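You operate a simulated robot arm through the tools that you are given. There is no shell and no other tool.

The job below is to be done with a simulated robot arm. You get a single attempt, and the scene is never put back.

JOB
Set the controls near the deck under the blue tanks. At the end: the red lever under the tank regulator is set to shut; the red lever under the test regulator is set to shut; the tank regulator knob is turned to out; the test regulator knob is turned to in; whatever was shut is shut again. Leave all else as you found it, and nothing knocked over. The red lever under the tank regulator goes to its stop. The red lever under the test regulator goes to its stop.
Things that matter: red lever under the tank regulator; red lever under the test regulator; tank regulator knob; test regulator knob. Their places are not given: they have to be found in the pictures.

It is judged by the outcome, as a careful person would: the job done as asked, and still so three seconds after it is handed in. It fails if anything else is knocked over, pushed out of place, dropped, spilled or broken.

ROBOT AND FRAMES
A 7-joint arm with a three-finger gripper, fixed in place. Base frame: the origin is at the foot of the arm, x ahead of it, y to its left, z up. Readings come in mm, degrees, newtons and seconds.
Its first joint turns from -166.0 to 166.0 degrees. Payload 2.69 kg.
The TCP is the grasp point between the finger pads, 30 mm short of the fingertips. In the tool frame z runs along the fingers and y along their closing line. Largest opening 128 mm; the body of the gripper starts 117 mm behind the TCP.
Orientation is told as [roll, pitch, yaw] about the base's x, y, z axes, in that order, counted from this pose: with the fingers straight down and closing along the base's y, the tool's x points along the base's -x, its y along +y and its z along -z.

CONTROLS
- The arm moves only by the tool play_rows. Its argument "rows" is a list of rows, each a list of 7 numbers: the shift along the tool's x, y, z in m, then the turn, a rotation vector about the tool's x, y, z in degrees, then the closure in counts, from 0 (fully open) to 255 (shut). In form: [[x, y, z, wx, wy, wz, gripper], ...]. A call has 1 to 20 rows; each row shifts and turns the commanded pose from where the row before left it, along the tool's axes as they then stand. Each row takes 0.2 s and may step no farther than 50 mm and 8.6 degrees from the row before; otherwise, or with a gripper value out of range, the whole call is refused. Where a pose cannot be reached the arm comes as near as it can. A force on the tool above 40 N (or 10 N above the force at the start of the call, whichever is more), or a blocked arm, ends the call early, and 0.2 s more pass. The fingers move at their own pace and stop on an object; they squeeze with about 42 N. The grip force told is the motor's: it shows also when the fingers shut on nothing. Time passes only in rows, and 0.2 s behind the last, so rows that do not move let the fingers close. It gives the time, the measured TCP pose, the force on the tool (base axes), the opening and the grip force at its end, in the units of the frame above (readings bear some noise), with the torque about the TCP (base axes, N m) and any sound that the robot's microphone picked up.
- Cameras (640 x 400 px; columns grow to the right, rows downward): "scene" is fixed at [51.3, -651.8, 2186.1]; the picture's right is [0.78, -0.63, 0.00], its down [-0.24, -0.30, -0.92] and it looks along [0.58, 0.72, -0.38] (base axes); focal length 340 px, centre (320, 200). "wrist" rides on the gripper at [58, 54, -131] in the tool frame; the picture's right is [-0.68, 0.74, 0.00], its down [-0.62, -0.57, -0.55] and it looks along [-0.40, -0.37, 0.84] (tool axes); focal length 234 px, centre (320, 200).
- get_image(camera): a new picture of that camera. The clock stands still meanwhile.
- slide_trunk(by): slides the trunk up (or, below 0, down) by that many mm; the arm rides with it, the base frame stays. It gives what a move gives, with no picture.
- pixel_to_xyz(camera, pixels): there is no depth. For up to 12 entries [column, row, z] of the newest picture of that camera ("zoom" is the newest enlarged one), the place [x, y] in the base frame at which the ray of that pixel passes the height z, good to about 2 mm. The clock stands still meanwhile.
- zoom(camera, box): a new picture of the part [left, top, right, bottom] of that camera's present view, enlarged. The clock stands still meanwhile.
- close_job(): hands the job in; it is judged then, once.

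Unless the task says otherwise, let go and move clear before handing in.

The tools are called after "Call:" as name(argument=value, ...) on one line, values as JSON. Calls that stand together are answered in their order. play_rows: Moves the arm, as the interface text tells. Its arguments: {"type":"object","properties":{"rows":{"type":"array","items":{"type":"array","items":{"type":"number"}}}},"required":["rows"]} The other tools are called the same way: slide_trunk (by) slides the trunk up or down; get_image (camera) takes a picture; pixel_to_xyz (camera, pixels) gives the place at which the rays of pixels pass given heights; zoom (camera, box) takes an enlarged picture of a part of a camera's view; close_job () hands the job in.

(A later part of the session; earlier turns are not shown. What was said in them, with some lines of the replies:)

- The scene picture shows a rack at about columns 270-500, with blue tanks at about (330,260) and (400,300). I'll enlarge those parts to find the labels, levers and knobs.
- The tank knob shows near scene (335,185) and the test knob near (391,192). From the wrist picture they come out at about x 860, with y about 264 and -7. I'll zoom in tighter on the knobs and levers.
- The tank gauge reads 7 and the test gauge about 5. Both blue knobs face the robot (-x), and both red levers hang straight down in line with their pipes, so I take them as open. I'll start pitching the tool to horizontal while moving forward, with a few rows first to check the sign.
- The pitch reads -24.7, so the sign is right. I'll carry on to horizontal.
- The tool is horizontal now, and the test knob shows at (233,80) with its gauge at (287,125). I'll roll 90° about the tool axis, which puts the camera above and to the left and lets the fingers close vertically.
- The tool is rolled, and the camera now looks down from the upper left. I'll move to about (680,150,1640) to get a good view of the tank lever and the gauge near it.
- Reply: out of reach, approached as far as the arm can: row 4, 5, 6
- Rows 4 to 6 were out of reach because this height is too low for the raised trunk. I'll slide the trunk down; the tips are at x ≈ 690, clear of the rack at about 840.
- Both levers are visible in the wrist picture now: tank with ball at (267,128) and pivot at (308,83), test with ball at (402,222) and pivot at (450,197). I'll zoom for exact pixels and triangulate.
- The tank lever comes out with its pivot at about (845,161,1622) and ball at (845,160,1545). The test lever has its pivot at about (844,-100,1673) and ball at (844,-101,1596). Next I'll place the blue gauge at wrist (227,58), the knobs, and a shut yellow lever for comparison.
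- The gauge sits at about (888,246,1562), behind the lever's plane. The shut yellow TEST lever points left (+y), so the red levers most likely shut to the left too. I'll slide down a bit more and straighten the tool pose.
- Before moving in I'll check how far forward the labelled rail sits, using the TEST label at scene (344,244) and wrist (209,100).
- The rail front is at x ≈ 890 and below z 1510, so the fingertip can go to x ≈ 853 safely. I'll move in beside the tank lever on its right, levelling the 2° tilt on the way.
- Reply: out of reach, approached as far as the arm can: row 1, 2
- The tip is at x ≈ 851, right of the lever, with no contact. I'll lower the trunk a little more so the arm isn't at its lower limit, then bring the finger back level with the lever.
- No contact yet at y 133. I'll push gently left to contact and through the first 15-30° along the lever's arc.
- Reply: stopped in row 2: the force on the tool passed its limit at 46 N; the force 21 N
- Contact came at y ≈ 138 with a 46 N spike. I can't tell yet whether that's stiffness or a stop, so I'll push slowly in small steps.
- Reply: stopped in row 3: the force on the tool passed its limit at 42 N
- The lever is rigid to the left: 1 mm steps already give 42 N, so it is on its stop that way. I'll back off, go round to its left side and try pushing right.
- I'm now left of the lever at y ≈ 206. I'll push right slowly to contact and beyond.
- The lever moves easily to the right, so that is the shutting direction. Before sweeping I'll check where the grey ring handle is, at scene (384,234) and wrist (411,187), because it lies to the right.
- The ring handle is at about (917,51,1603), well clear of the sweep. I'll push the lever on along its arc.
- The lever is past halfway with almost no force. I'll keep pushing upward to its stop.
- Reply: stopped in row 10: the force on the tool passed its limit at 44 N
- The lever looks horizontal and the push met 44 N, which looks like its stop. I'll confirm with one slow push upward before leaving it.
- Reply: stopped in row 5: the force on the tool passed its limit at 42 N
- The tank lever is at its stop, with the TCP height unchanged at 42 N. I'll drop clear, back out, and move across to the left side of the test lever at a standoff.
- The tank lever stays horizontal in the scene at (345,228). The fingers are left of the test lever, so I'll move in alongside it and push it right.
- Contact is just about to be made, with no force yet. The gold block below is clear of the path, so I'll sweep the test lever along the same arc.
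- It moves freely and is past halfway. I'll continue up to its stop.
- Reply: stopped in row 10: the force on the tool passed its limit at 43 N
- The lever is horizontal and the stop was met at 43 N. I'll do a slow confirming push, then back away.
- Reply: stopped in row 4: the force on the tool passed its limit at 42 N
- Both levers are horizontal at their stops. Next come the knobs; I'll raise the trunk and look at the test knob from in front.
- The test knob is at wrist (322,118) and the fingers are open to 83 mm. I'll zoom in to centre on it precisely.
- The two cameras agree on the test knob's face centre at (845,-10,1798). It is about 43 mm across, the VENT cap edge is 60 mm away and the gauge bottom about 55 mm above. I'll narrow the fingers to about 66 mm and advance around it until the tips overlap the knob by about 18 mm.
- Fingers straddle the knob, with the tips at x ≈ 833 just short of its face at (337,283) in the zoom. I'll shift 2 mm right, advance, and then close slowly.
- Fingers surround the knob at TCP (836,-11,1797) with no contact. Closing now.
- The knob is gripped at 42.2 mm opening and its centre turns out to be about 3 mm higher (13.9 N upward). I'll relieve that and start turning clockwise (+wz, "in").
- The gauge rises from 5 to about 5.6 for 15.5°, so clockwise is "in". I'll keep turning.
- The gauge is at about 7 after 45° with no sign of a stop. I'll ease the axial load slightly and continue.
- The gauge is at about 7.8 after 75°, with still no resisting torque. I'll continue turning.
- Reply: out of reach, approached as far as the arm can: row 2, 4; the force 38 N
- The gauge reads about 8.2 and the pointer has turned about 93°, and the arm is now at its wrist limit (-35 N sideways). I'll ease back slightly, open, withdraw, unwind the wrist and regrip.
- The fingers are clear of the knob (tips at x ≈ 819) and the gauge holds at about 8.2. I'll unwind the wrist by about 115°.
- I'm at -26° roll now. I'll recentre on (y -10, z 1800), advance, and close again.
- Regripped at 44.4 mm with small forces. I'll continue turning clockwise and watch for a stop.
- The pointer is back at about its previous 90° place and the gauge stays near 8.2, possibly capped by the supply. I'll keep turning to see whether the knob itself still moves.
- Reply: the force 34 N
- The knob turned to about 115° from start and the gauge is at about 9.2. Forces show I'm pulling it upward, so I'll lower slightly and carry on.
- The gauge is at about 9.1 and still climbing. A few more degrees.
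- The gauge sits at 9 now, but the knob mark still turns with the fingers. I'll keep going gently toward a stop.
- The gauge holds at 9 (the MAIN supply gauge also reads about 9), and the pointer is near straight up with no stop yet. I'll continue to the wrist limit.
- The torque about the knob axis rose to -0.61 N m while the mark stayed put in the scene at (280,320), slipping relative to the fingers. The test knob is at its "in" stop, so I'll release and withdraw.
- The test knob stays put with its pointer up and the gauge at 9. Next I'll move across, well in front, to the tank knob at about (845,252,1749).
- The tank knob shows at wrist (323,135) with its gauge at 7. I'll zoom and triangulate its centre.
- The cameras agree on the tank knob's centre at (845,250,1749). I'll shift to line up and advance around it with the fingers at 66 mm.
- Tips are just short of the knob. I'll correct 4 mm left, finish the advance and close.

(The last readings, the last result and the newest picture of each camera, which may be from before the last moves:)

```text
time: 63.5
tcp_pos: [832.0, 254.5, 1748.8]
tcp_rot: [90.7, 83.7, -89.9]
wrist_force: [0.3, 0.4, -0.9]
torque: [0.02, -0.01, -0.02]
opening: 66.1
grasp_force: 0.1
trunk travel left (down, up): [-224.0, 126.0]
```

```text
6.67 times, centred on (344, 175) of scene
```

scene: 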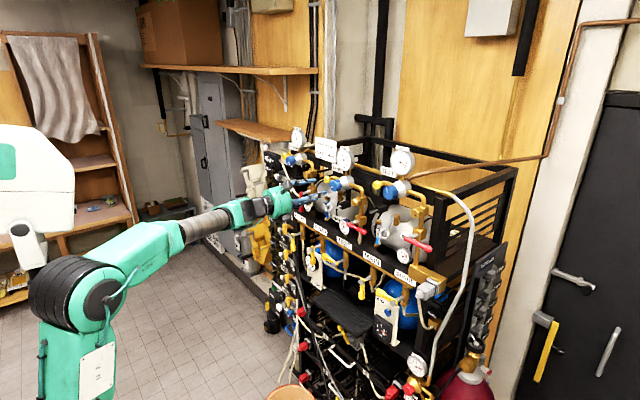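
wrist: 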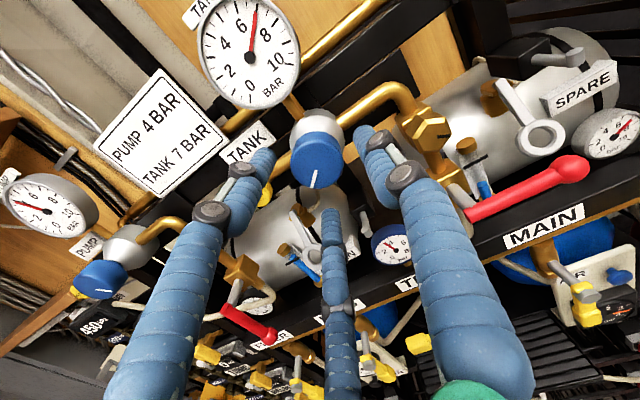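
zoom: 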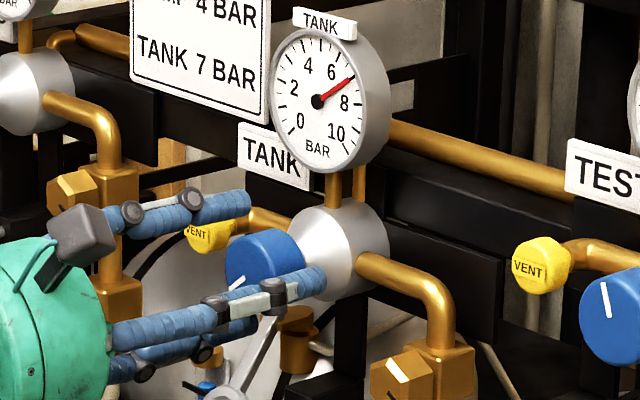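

Reading y 254.5 puts me about 4 mm too far left. I'll correct, add 2 mm of depth and close gently.

Call:
play_rows(rows=[[-0.0005, 0.0038, 0.002, 0, 0, 0, 124], [0, 0, 0, 0, 0, 0, 124], [0, 0, 0, 0, 0, 0, 160], [0, 0, 0, 0, 0, 0, 175], [0, 0, 0, 0, 0, 0, 255], [0, 0, 0, 0, 0, 0, 255]])

Call:
zoom(camera="wrist", box=[208, 80, 464, 240])

Call:
zoom(camera="scene", box=[304, 145, 384, 205])

```text
time: 64.9
tcp_pos: [833.7, 250.4, 1750.7]
tcp_rot: [91.6, 83.7, -89.0]
wrist_force: [6.5, 0.0, 11.0]
torque: [-0.01, -0.32, -0.03]
opening: 41.9
grasp_force: 45.4
trunk travel left (down, up): [-224.0, 126.0]
```

```text
2.50 times, centred on (336, 160) of wrist
```

zoom: 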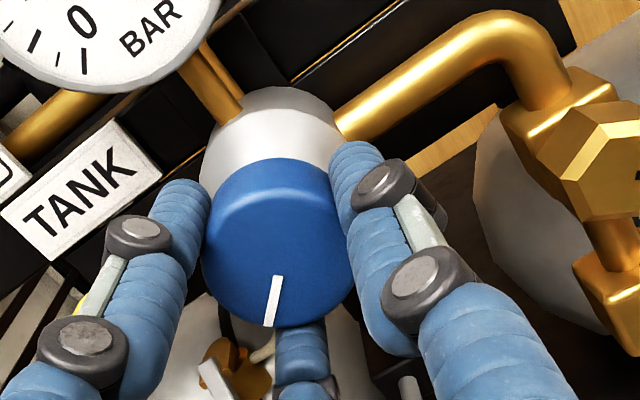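

```text
6.67 times, centred on (344, 175) of scene
```

zoom: 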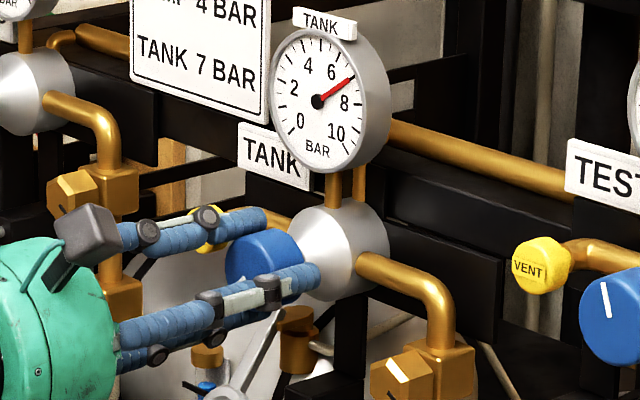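

The tank knob is gripped at 41.9 mm. I'll relieve the 11 N upward load and start turning counter-clockwise ("out").

Call:
play_rows(rows=[[0.0015, 0, 0, 0, 0, 0, 255], [0, 0, 0, 0, 0, -5, 255], [0, 0, 0, 0, 0, -5, 255], [0, 0, 0, 0, 0, -5, 255], [0, 0, 0, 0, 0, -5, 255], [0, 0, 0, 0, 0, 0, 255]])

Call:
zoom(camera="scene", box=[304, 145, 384, 205])

```text
time: 66.3
tcp_pos: [833.5, 251.4, 1750.5]
tcp_rot: [90.2, 63.7, -90.4]
wrist_force: [8.2, -2.5, 9.1]
torque: [0.03, -0.2, 0.03]
opening: 42.2
grasp_force: 44.8
trunk travel left (down, up): [-224.0, 126.0]
```

```text
6.67 times, centred on (344, 175) of scene
```

zoom: 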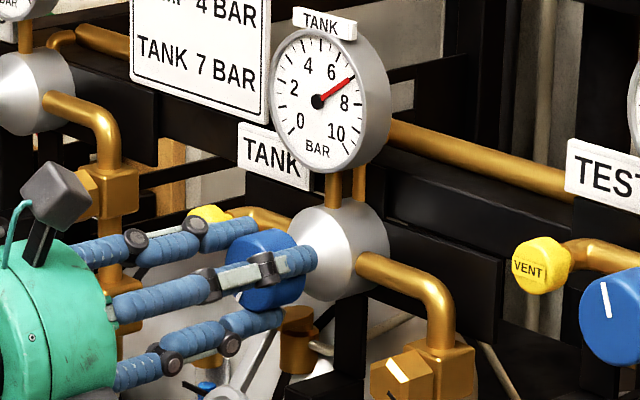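

The knob turns; the tank gauge stays at 7, likely trapped behind the shut lever. I'll continue counter-clockwise.

Call:
play_rows(rows=[[0, 0, 0, 0, 0, -6, 255], [0, 0, 0, 0, 0, -6, 255], [0, 0, 0, 0, 0, -6, 255], [0, 0, 0, 0, 0, -6, 255], [0, 0, 0, 0, 0, -6, 255], [0, 0, 0, 0, 0, 0, 255]])

Call:
zoom(camera="scene", box=[304, 145, 384, 205])

Call:
get_image(camera="wrist")

```text
time: 67.7
tcp_pos: [833.8, 250.4, 1750.5]
tcp_rot: [90.1, 33.6, -90.4]
wrist_force: [10.7, -0.7, 12.0]
torque: [0.0, -0.21, -0.06]
opening: 42.3
grasp_force: 44.2
trunk travel left (down, up): [-224.0, 126.0]
```

```text
6.67 times, centred on (344, 175) of scene
```

zoom: 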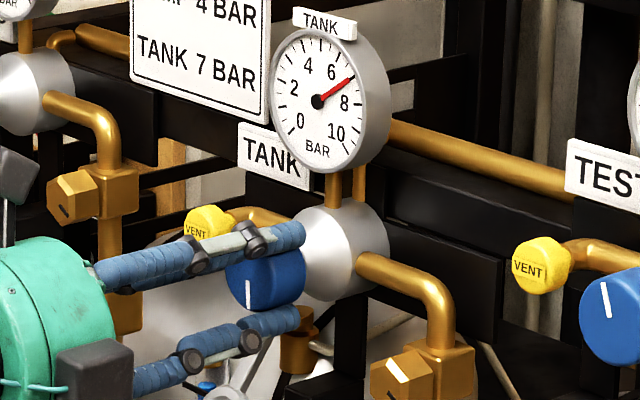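

```text
taken
```

wrist: 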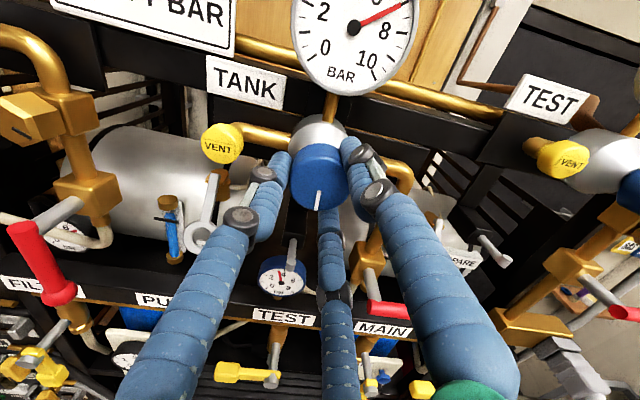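

The pointer has turned to about straight down. I'll keep going counter-clockwise.

Call:
play_rows(rows=[[0, 0, 0, 0, 0, -6, 255], [0, 0, 0, 0, 0, -6, 255], [0, 0, 0, 0, 0, -6, 255], [0, 0, 0, 0, 0, -6, 255], [0, 0, 0, 0, 0, -6, 255], [0, 0, 0, 0, 0, 0, 255]])

Call:
zoom(camera="scene", box=[304, 145, 384, 205])

Call:
get_image(camera="wrist")

```text
time: 69.1
tcp_pos: [834.0, 250.8, 1750.1]
tcp_rot: [90.3, 3.6, -90.5]
wrist_force: [9.6, 1.3, 12.5]
torque: [-0.02, -0.4, 0.01]
opening: 42.4
grasp_force: 45.0
trunk travel left (down, up): [-224.0, 126.0]
```

```text
6.67 times, centred on (344, 175) of scene
```

zoom: 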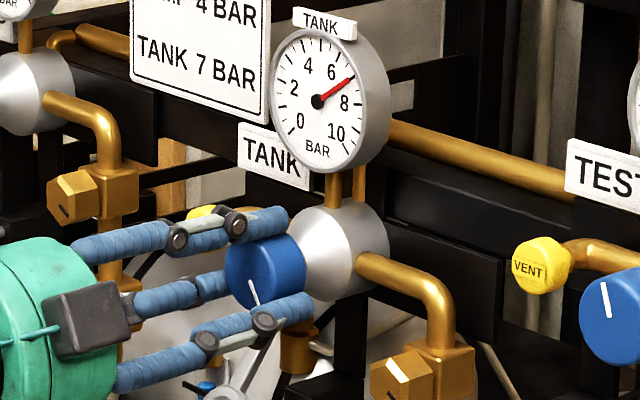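

```text
taken
```

wrist: 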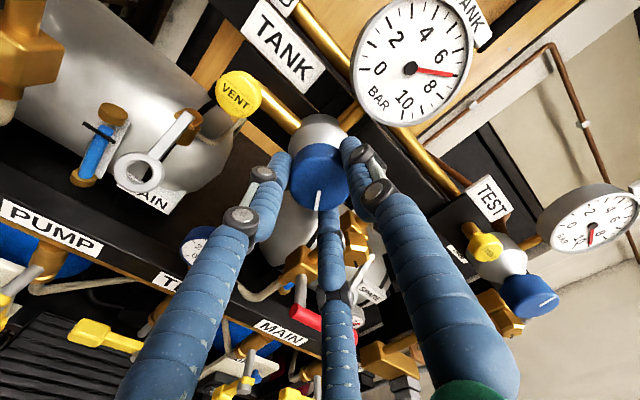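

The pointer moves on (now about 30° right of down) with no stop yet. I'll continue.

Call:
play_rows(rows=[[0, 0.001, -0.0005, 0, 0, -6, 255], [0, 0, 0, 0, 0, -6, 255], [0, 0, 0, 0, 0, -6, 255], [0, 0, 0, 0, 0, -6, 255], [0, 0, 0, 0, 0, -6, 255], [0, 0, 0, 0, 0, 0, 255]])

Call:
zoom(camera="scene", box=[304, 145, 384, 205])

Call:
get_image(camera="wrist")

```text
time: 70.5
tcp_pos: [833.3, 249.6, 1750.4]
tcp_rot: [89.9, -26.5, -90.6]
wrist_force: [7.3, -4.1, 0.6]
torque: [0.0, -0.09, -0.18]
opening: 42.0
grasp_force: 44.3
trunk travel left (down, up): [-224.0, 126.0]
```

```text
6.67 times, centred on (344, 175) of scene
```

zoom: 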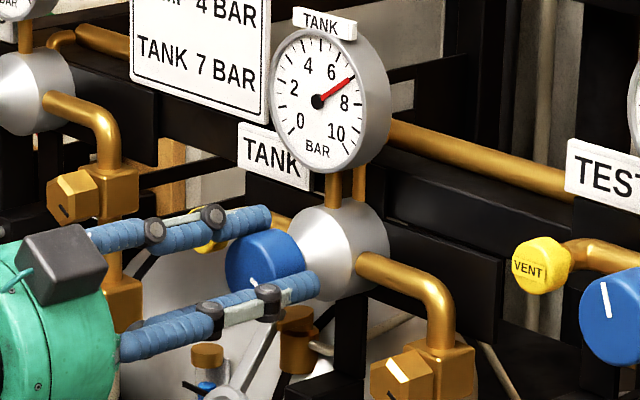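

```text
taken
```

wrist: 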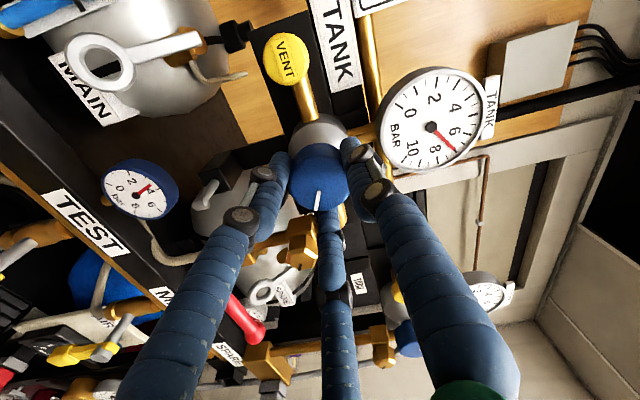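

The mark still turns with the fingers, with no resistance. I'll continue.

Call:
play_rows(rows=[[0, 0, 0, 0, 0, -6, 255], [0, 0, 0, 0, 0, -6, 255], [0, 0, 0, 0, 0, -6, 255], [0, 0, 0, 0, 0, -6, 255], [0, 0, 0, 0, 0, -6, 255], [0, 0, 0, 0, 0, 0, 255]])

Call:
zoom(camera="scene", box=[304, 145, 384, 205])

Call:
get_image(camera="wrist")

```text
time: 71.9
tcp_pos: [833.8, 249.1, 1749.5]
tcp_rot: [90.0, -56.5, -90.6]
wrist_force: [-8.4, -4.3, -18.8]
torque: [0.02, 0.59, -0.13]
opening: 42.2
grasp_force: 44.7
trunk travel left (down, up): [-224.0, 126.0]
```

```text
6.67 times, centred on (344, 175) of scene
```

zoom: 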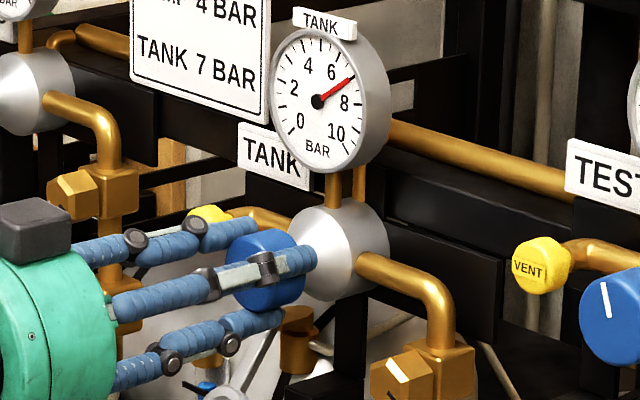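

```text
taken
```

wrist: 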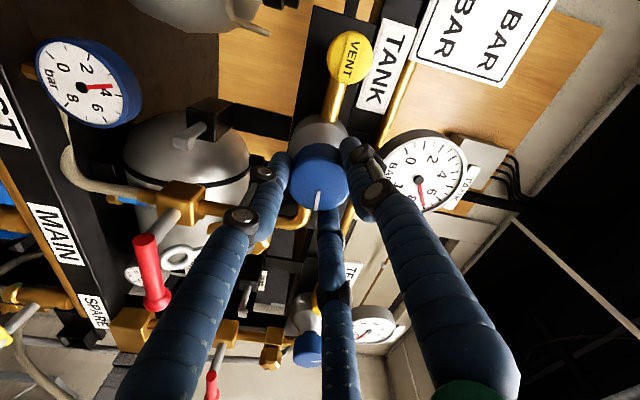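

The pointer is at about -90° (right) and still free. I'll relieve the vertical load and go further.

Call:
play_rows(rows=[[0.00125, -0.0008, 0, 0, 0, -6, 255], [0, 0, 0, 0, 0, -6, 255], [0, 0, 0, 0, 0, -6, 255], [0, 0, 0, 0, 0, -6, 255], [0, 0, 0, 0, 0, 0, 255]])

Call:
zoom(camera="scene", box=[304, 145, 384, 205])

Call:
get_image(camera="wrist")

```text
time: 73.1
tcp_pos: [833.2, 251.0, 1750.7]
tcp_rot: [90.5, -80.5, -91.1]
wrist_force: [-0.5, 1.6, -7.7]
torque: [0.01, 0.28, 0.22]
opening: 41.9
grasp_force: 45.1
trunk travel left (down, up): [-224.0, 126.0]
```

```text
6.67 times, centred on (344, 175) of scene
```

zoom: 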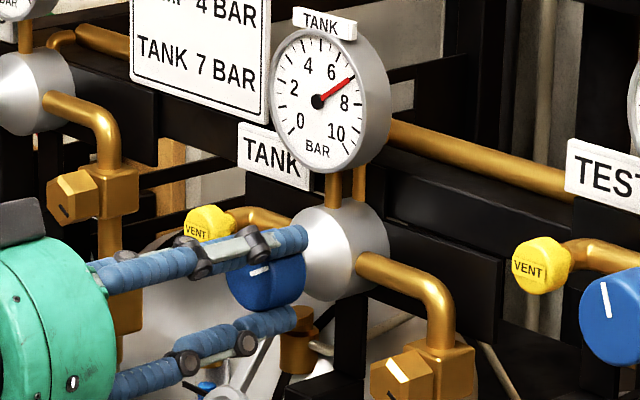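

```text
taken
```

wrist: 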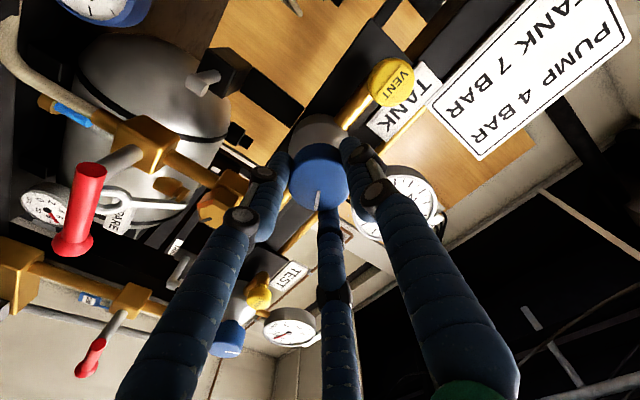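

Still turning freely, with the mark visible at zoom (258,268). I'll continue toward the stop.

Call:
play_rows(rows=[[0, 0, 0, 0, 0, -6, 255], [0, 0, 0, 0, 0, -6, 255], [0, 0, 0, 0, 0, -6, 255], [0, 0, 0, 0, 0, -6, 255], [0, 0, 0, 0, 0, 0, 255]])

Call:
zoom(camera="scene", box=[304, 145, 384, 205])

Call:
get_image(camera="wrist")

```text
time: 74.3
tcp_pos: [832.8, 250.5, 1750.1]
tcp_rot: [-90.4, -75.6, 89.9]
wrist_force: [6.0, 2.5, -1.8]
torque: [0.02, 0.04, 0.08]
opening: 42.1
grasp_force: 45.4
trunk travel left (down, up): [-224.0, 126.0]
```

```text
6.67 times, centred on (344, 175) of scene
```

zoom: 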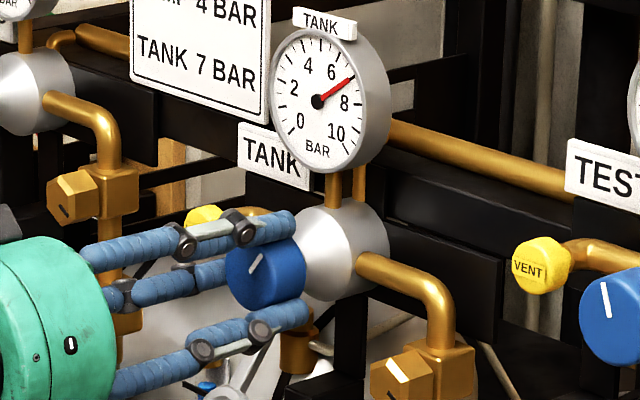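

```text
taken
```

wrist: 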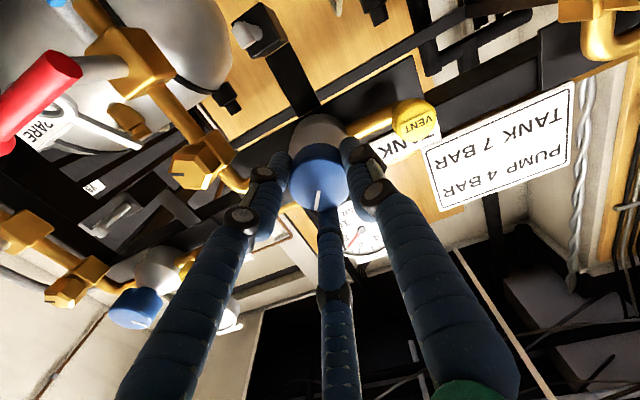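

The pointer is at about -140° and the wrist still has range. I'll go on.

Call:
play_rows(rows=[[0, 0, 0, 0, 0, -5, 255], [0, 0, 0, 0, 0, -5, 255], [0, 0, 0, 0, 0, -5, 255], [0, 0, 0, 0, 0, -5, 255], [0, 0, 0, 0, 0, 0, 255]])

Call:
zoom(camera="scene", box=[304, 145, 384, 205])

Call:
zoom(camera="wrist", box=[240, 90, 400, 230])

```text
time: 75.5
tcp_pos: [833.6, 249.1, 1751.0]
tcp_rot: [-90.0, -55.6, 89.5]
wrist_force: [5.9, -0.1, -0.5]
torque: [0.01, 0.01, 0.1]
opening: 42.0
grasp_force: 45.2
trunk travel left (down, up): [-224.0, 126.0]
```

```text
6.67 times, centred on (344, 175) of scene
```

zoom: 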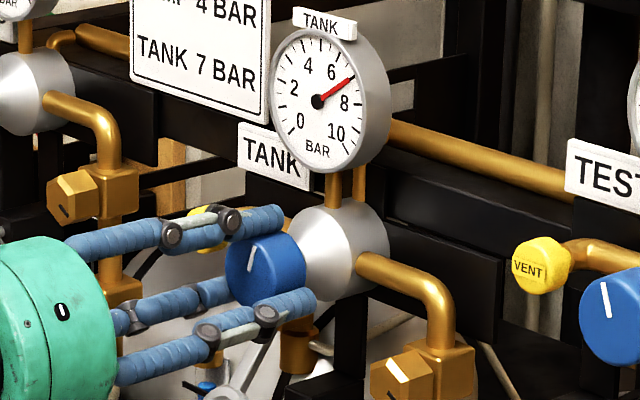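

```text
2.86 times, centred on (320, 160) of wrist
```

zoom: 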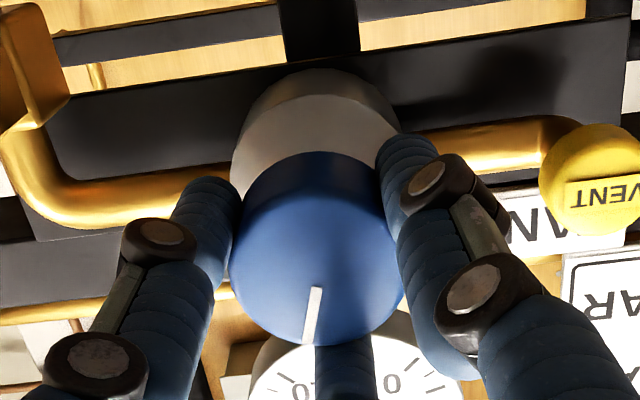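

The pointer is near the top (about -158°), still following the fingers. I'll continue in small steps and watch the torque.

Call:
play_rows(rows=[[0, 0, 0, 0, 0, -5, 255], [0, 0, 0, 0, 0, -5, 255], [0, 0, 0, 0, 0, -5, 255], [0, 0, 0, 0, 0, 0, 255]])

Call:
zoom(camera="scene", box=[304, 145, 384, 205])

Call:
zoom(camera="wrist", box=[240, 90, 400, 230])

```text
time: 76.5
tcp_pos: [833.3, 249.4, 1750.1]
tcp_rot: [-90.1, -40.5, 89.5]
wrist_force: [4.3, 3.1, 0.8]
torque: [0.0, 0.04, 0.29]
opening: 42.2
grasp_force: 44.3
trunk travel left (down, up): [-224.0, 126.0]
```

```text
6.67 times, centred on (344, 175) of scene
```

zoom: 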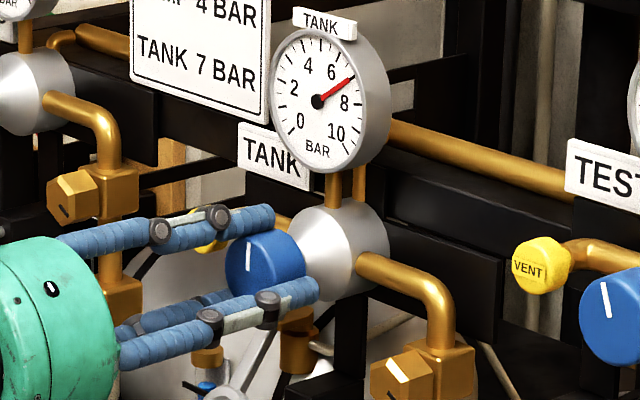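

```text
2.86 times, centred on (320, 160) of wrist
```

zoom: 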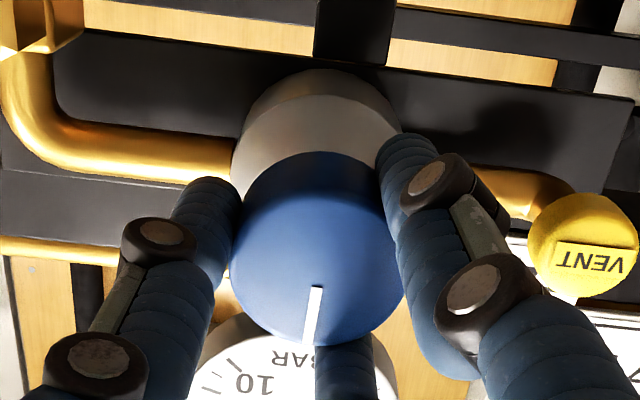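

The pointer is straight up now and still not slipping. I'll continue counter-clockwise.

Call:
play_rows(rows=[[0, 0, 0, 0, 0, -5, 255], [0, 0, 0, 0, 0, -5, 255], [0, 0, 0, 0, 0, -5, 255], [0, 0, 0, 0, 0, -5, 255], [0, 0, 0, 0, 0, 0, 255]])

Call:
zoom(camera="scene", box=[304, 145, 384, 205])

Call:
zoom(camera="wrist", box=[240, 90, 400, 230])

```text
time: 77.7
tcp_pos: [831.9, 248.4, 1749.6]
tcp_rot: [-90.1, -20.5, 89.5]
wrist_force: [3.8, -2.6, 3.9]
torque: [0.49, -0.11, 0.05]
opening: 42.2
grasp_force: 45.3
trunk travel left (down, up): [-224.0, 126.0]
```

```text
6.67 times, centred on (344, 175) of scene
```

zoom: 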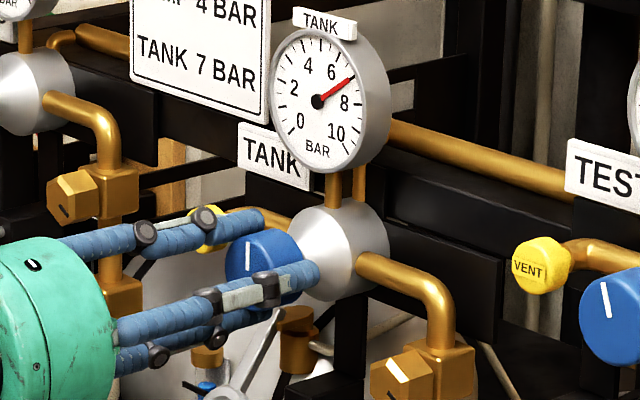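

```text
2.86 times, centred on (320, 160) of wrist
```

zoom: 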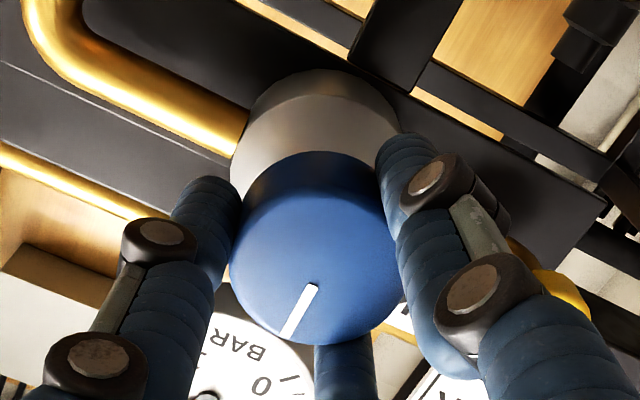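

The torque about the axis is now +0.49 N m, and the mark slips relative to the fingers while staying put in the scene. The tank knob is at its "out" stop, so I'll release and withdraw.

Call:
play_rows(rows=[[0, 0, 0, 0, 0, 0, 160], [0, 0, 0, 0, 0, 0, 124], [0, 0, 0, 0, 0, 0, 124], [0, 0, -0.02, 0, 0, 0, 124], [0, 0, -0.03, 0, 0, 0, 124], [0, 0, -0.045, 0, 0, 0, 124], [0, 0, -0.045, 0, 0, 0, 124], [0, 0, -0.04, 0, 0, 0, 124], [0, 0, 0, 0, 0, 0, 124]])

Call:
get_image(camera="scene")

Call:
zoom(camera="scene", box=[300, 140, 444, 230])

Call:
zoom(camera="scene", box=[290, 200, 450, 300])

```text
time: 79.7
tcp_pos: [649.4, 250.5, 1750.8]
tcp_rot: [-90.1, -20.6, 89.5]
wrist_force: [-1.0, 0.0, 0.6]
torque: [0.02, 0.08, 0.03]
opening: 65.7
grasp_force: 0.1
trunk travel left (down, up): [-224.0, 126.0]
```

```text
taken
```

scene: 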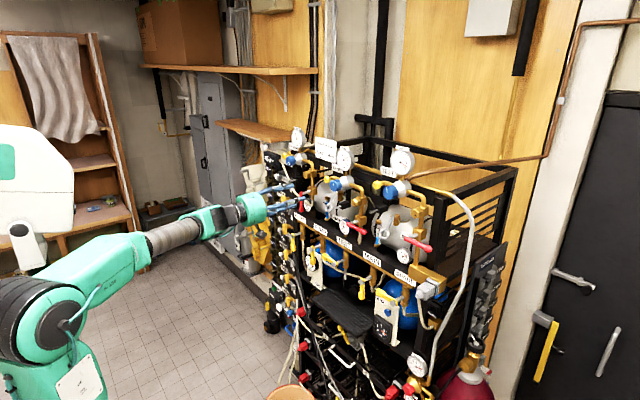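

```text
4.44 times, centred on (372, 185) of scene
```

zoom: 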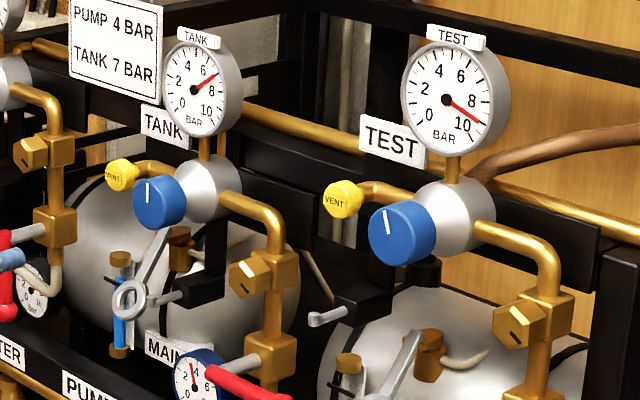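

```text
4.00 times, centred on (370, 250) of scene
```

zoom: 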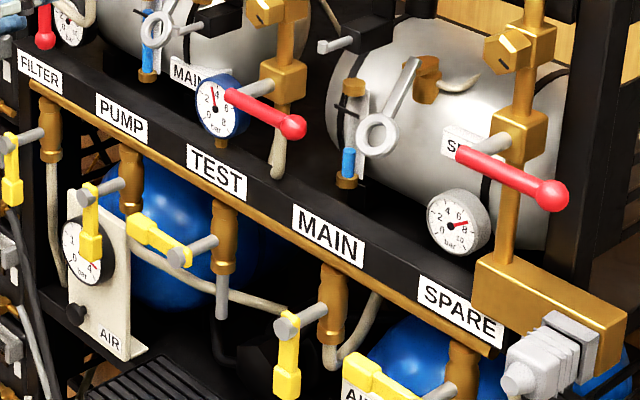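

Both red levers point right at their stops. The tank knob is at its counter-clockwise ("out") stop, the test knob is at its clockwise ("in") stop, and nothing else has visibly moved. The arm is clear, so I'll hand in.

Call:
close_job()

```text
The job is handed in.
```

I set all four controls and handed the job in, with the gripper open and drawn back from the rack. The last pictures show everything holding its place and nothing knocked over.

- **Red levers:** Both the tank and test levers are turned crosswise to their pipes and pushed to their stops. Neither moved further under about 42 N. I took crosswise as shut, because both started in line with their pipes and the lever I tried the other way would not move.
- **Tank regulator knob:** It is turned counter-clockwise until it would go no further ("out"). The tank gauge still reads 7 bar, possibly because the shut lever is trapping the pressure.
- **Test regulator knob:** It is turned clockwise until it would go no further ("in"). The test gauge rose from about 5 bar to 9 bar and stayed there.

I opened nothing, so nothing needed shutting again. Only the two levers and the two knobs were touched.
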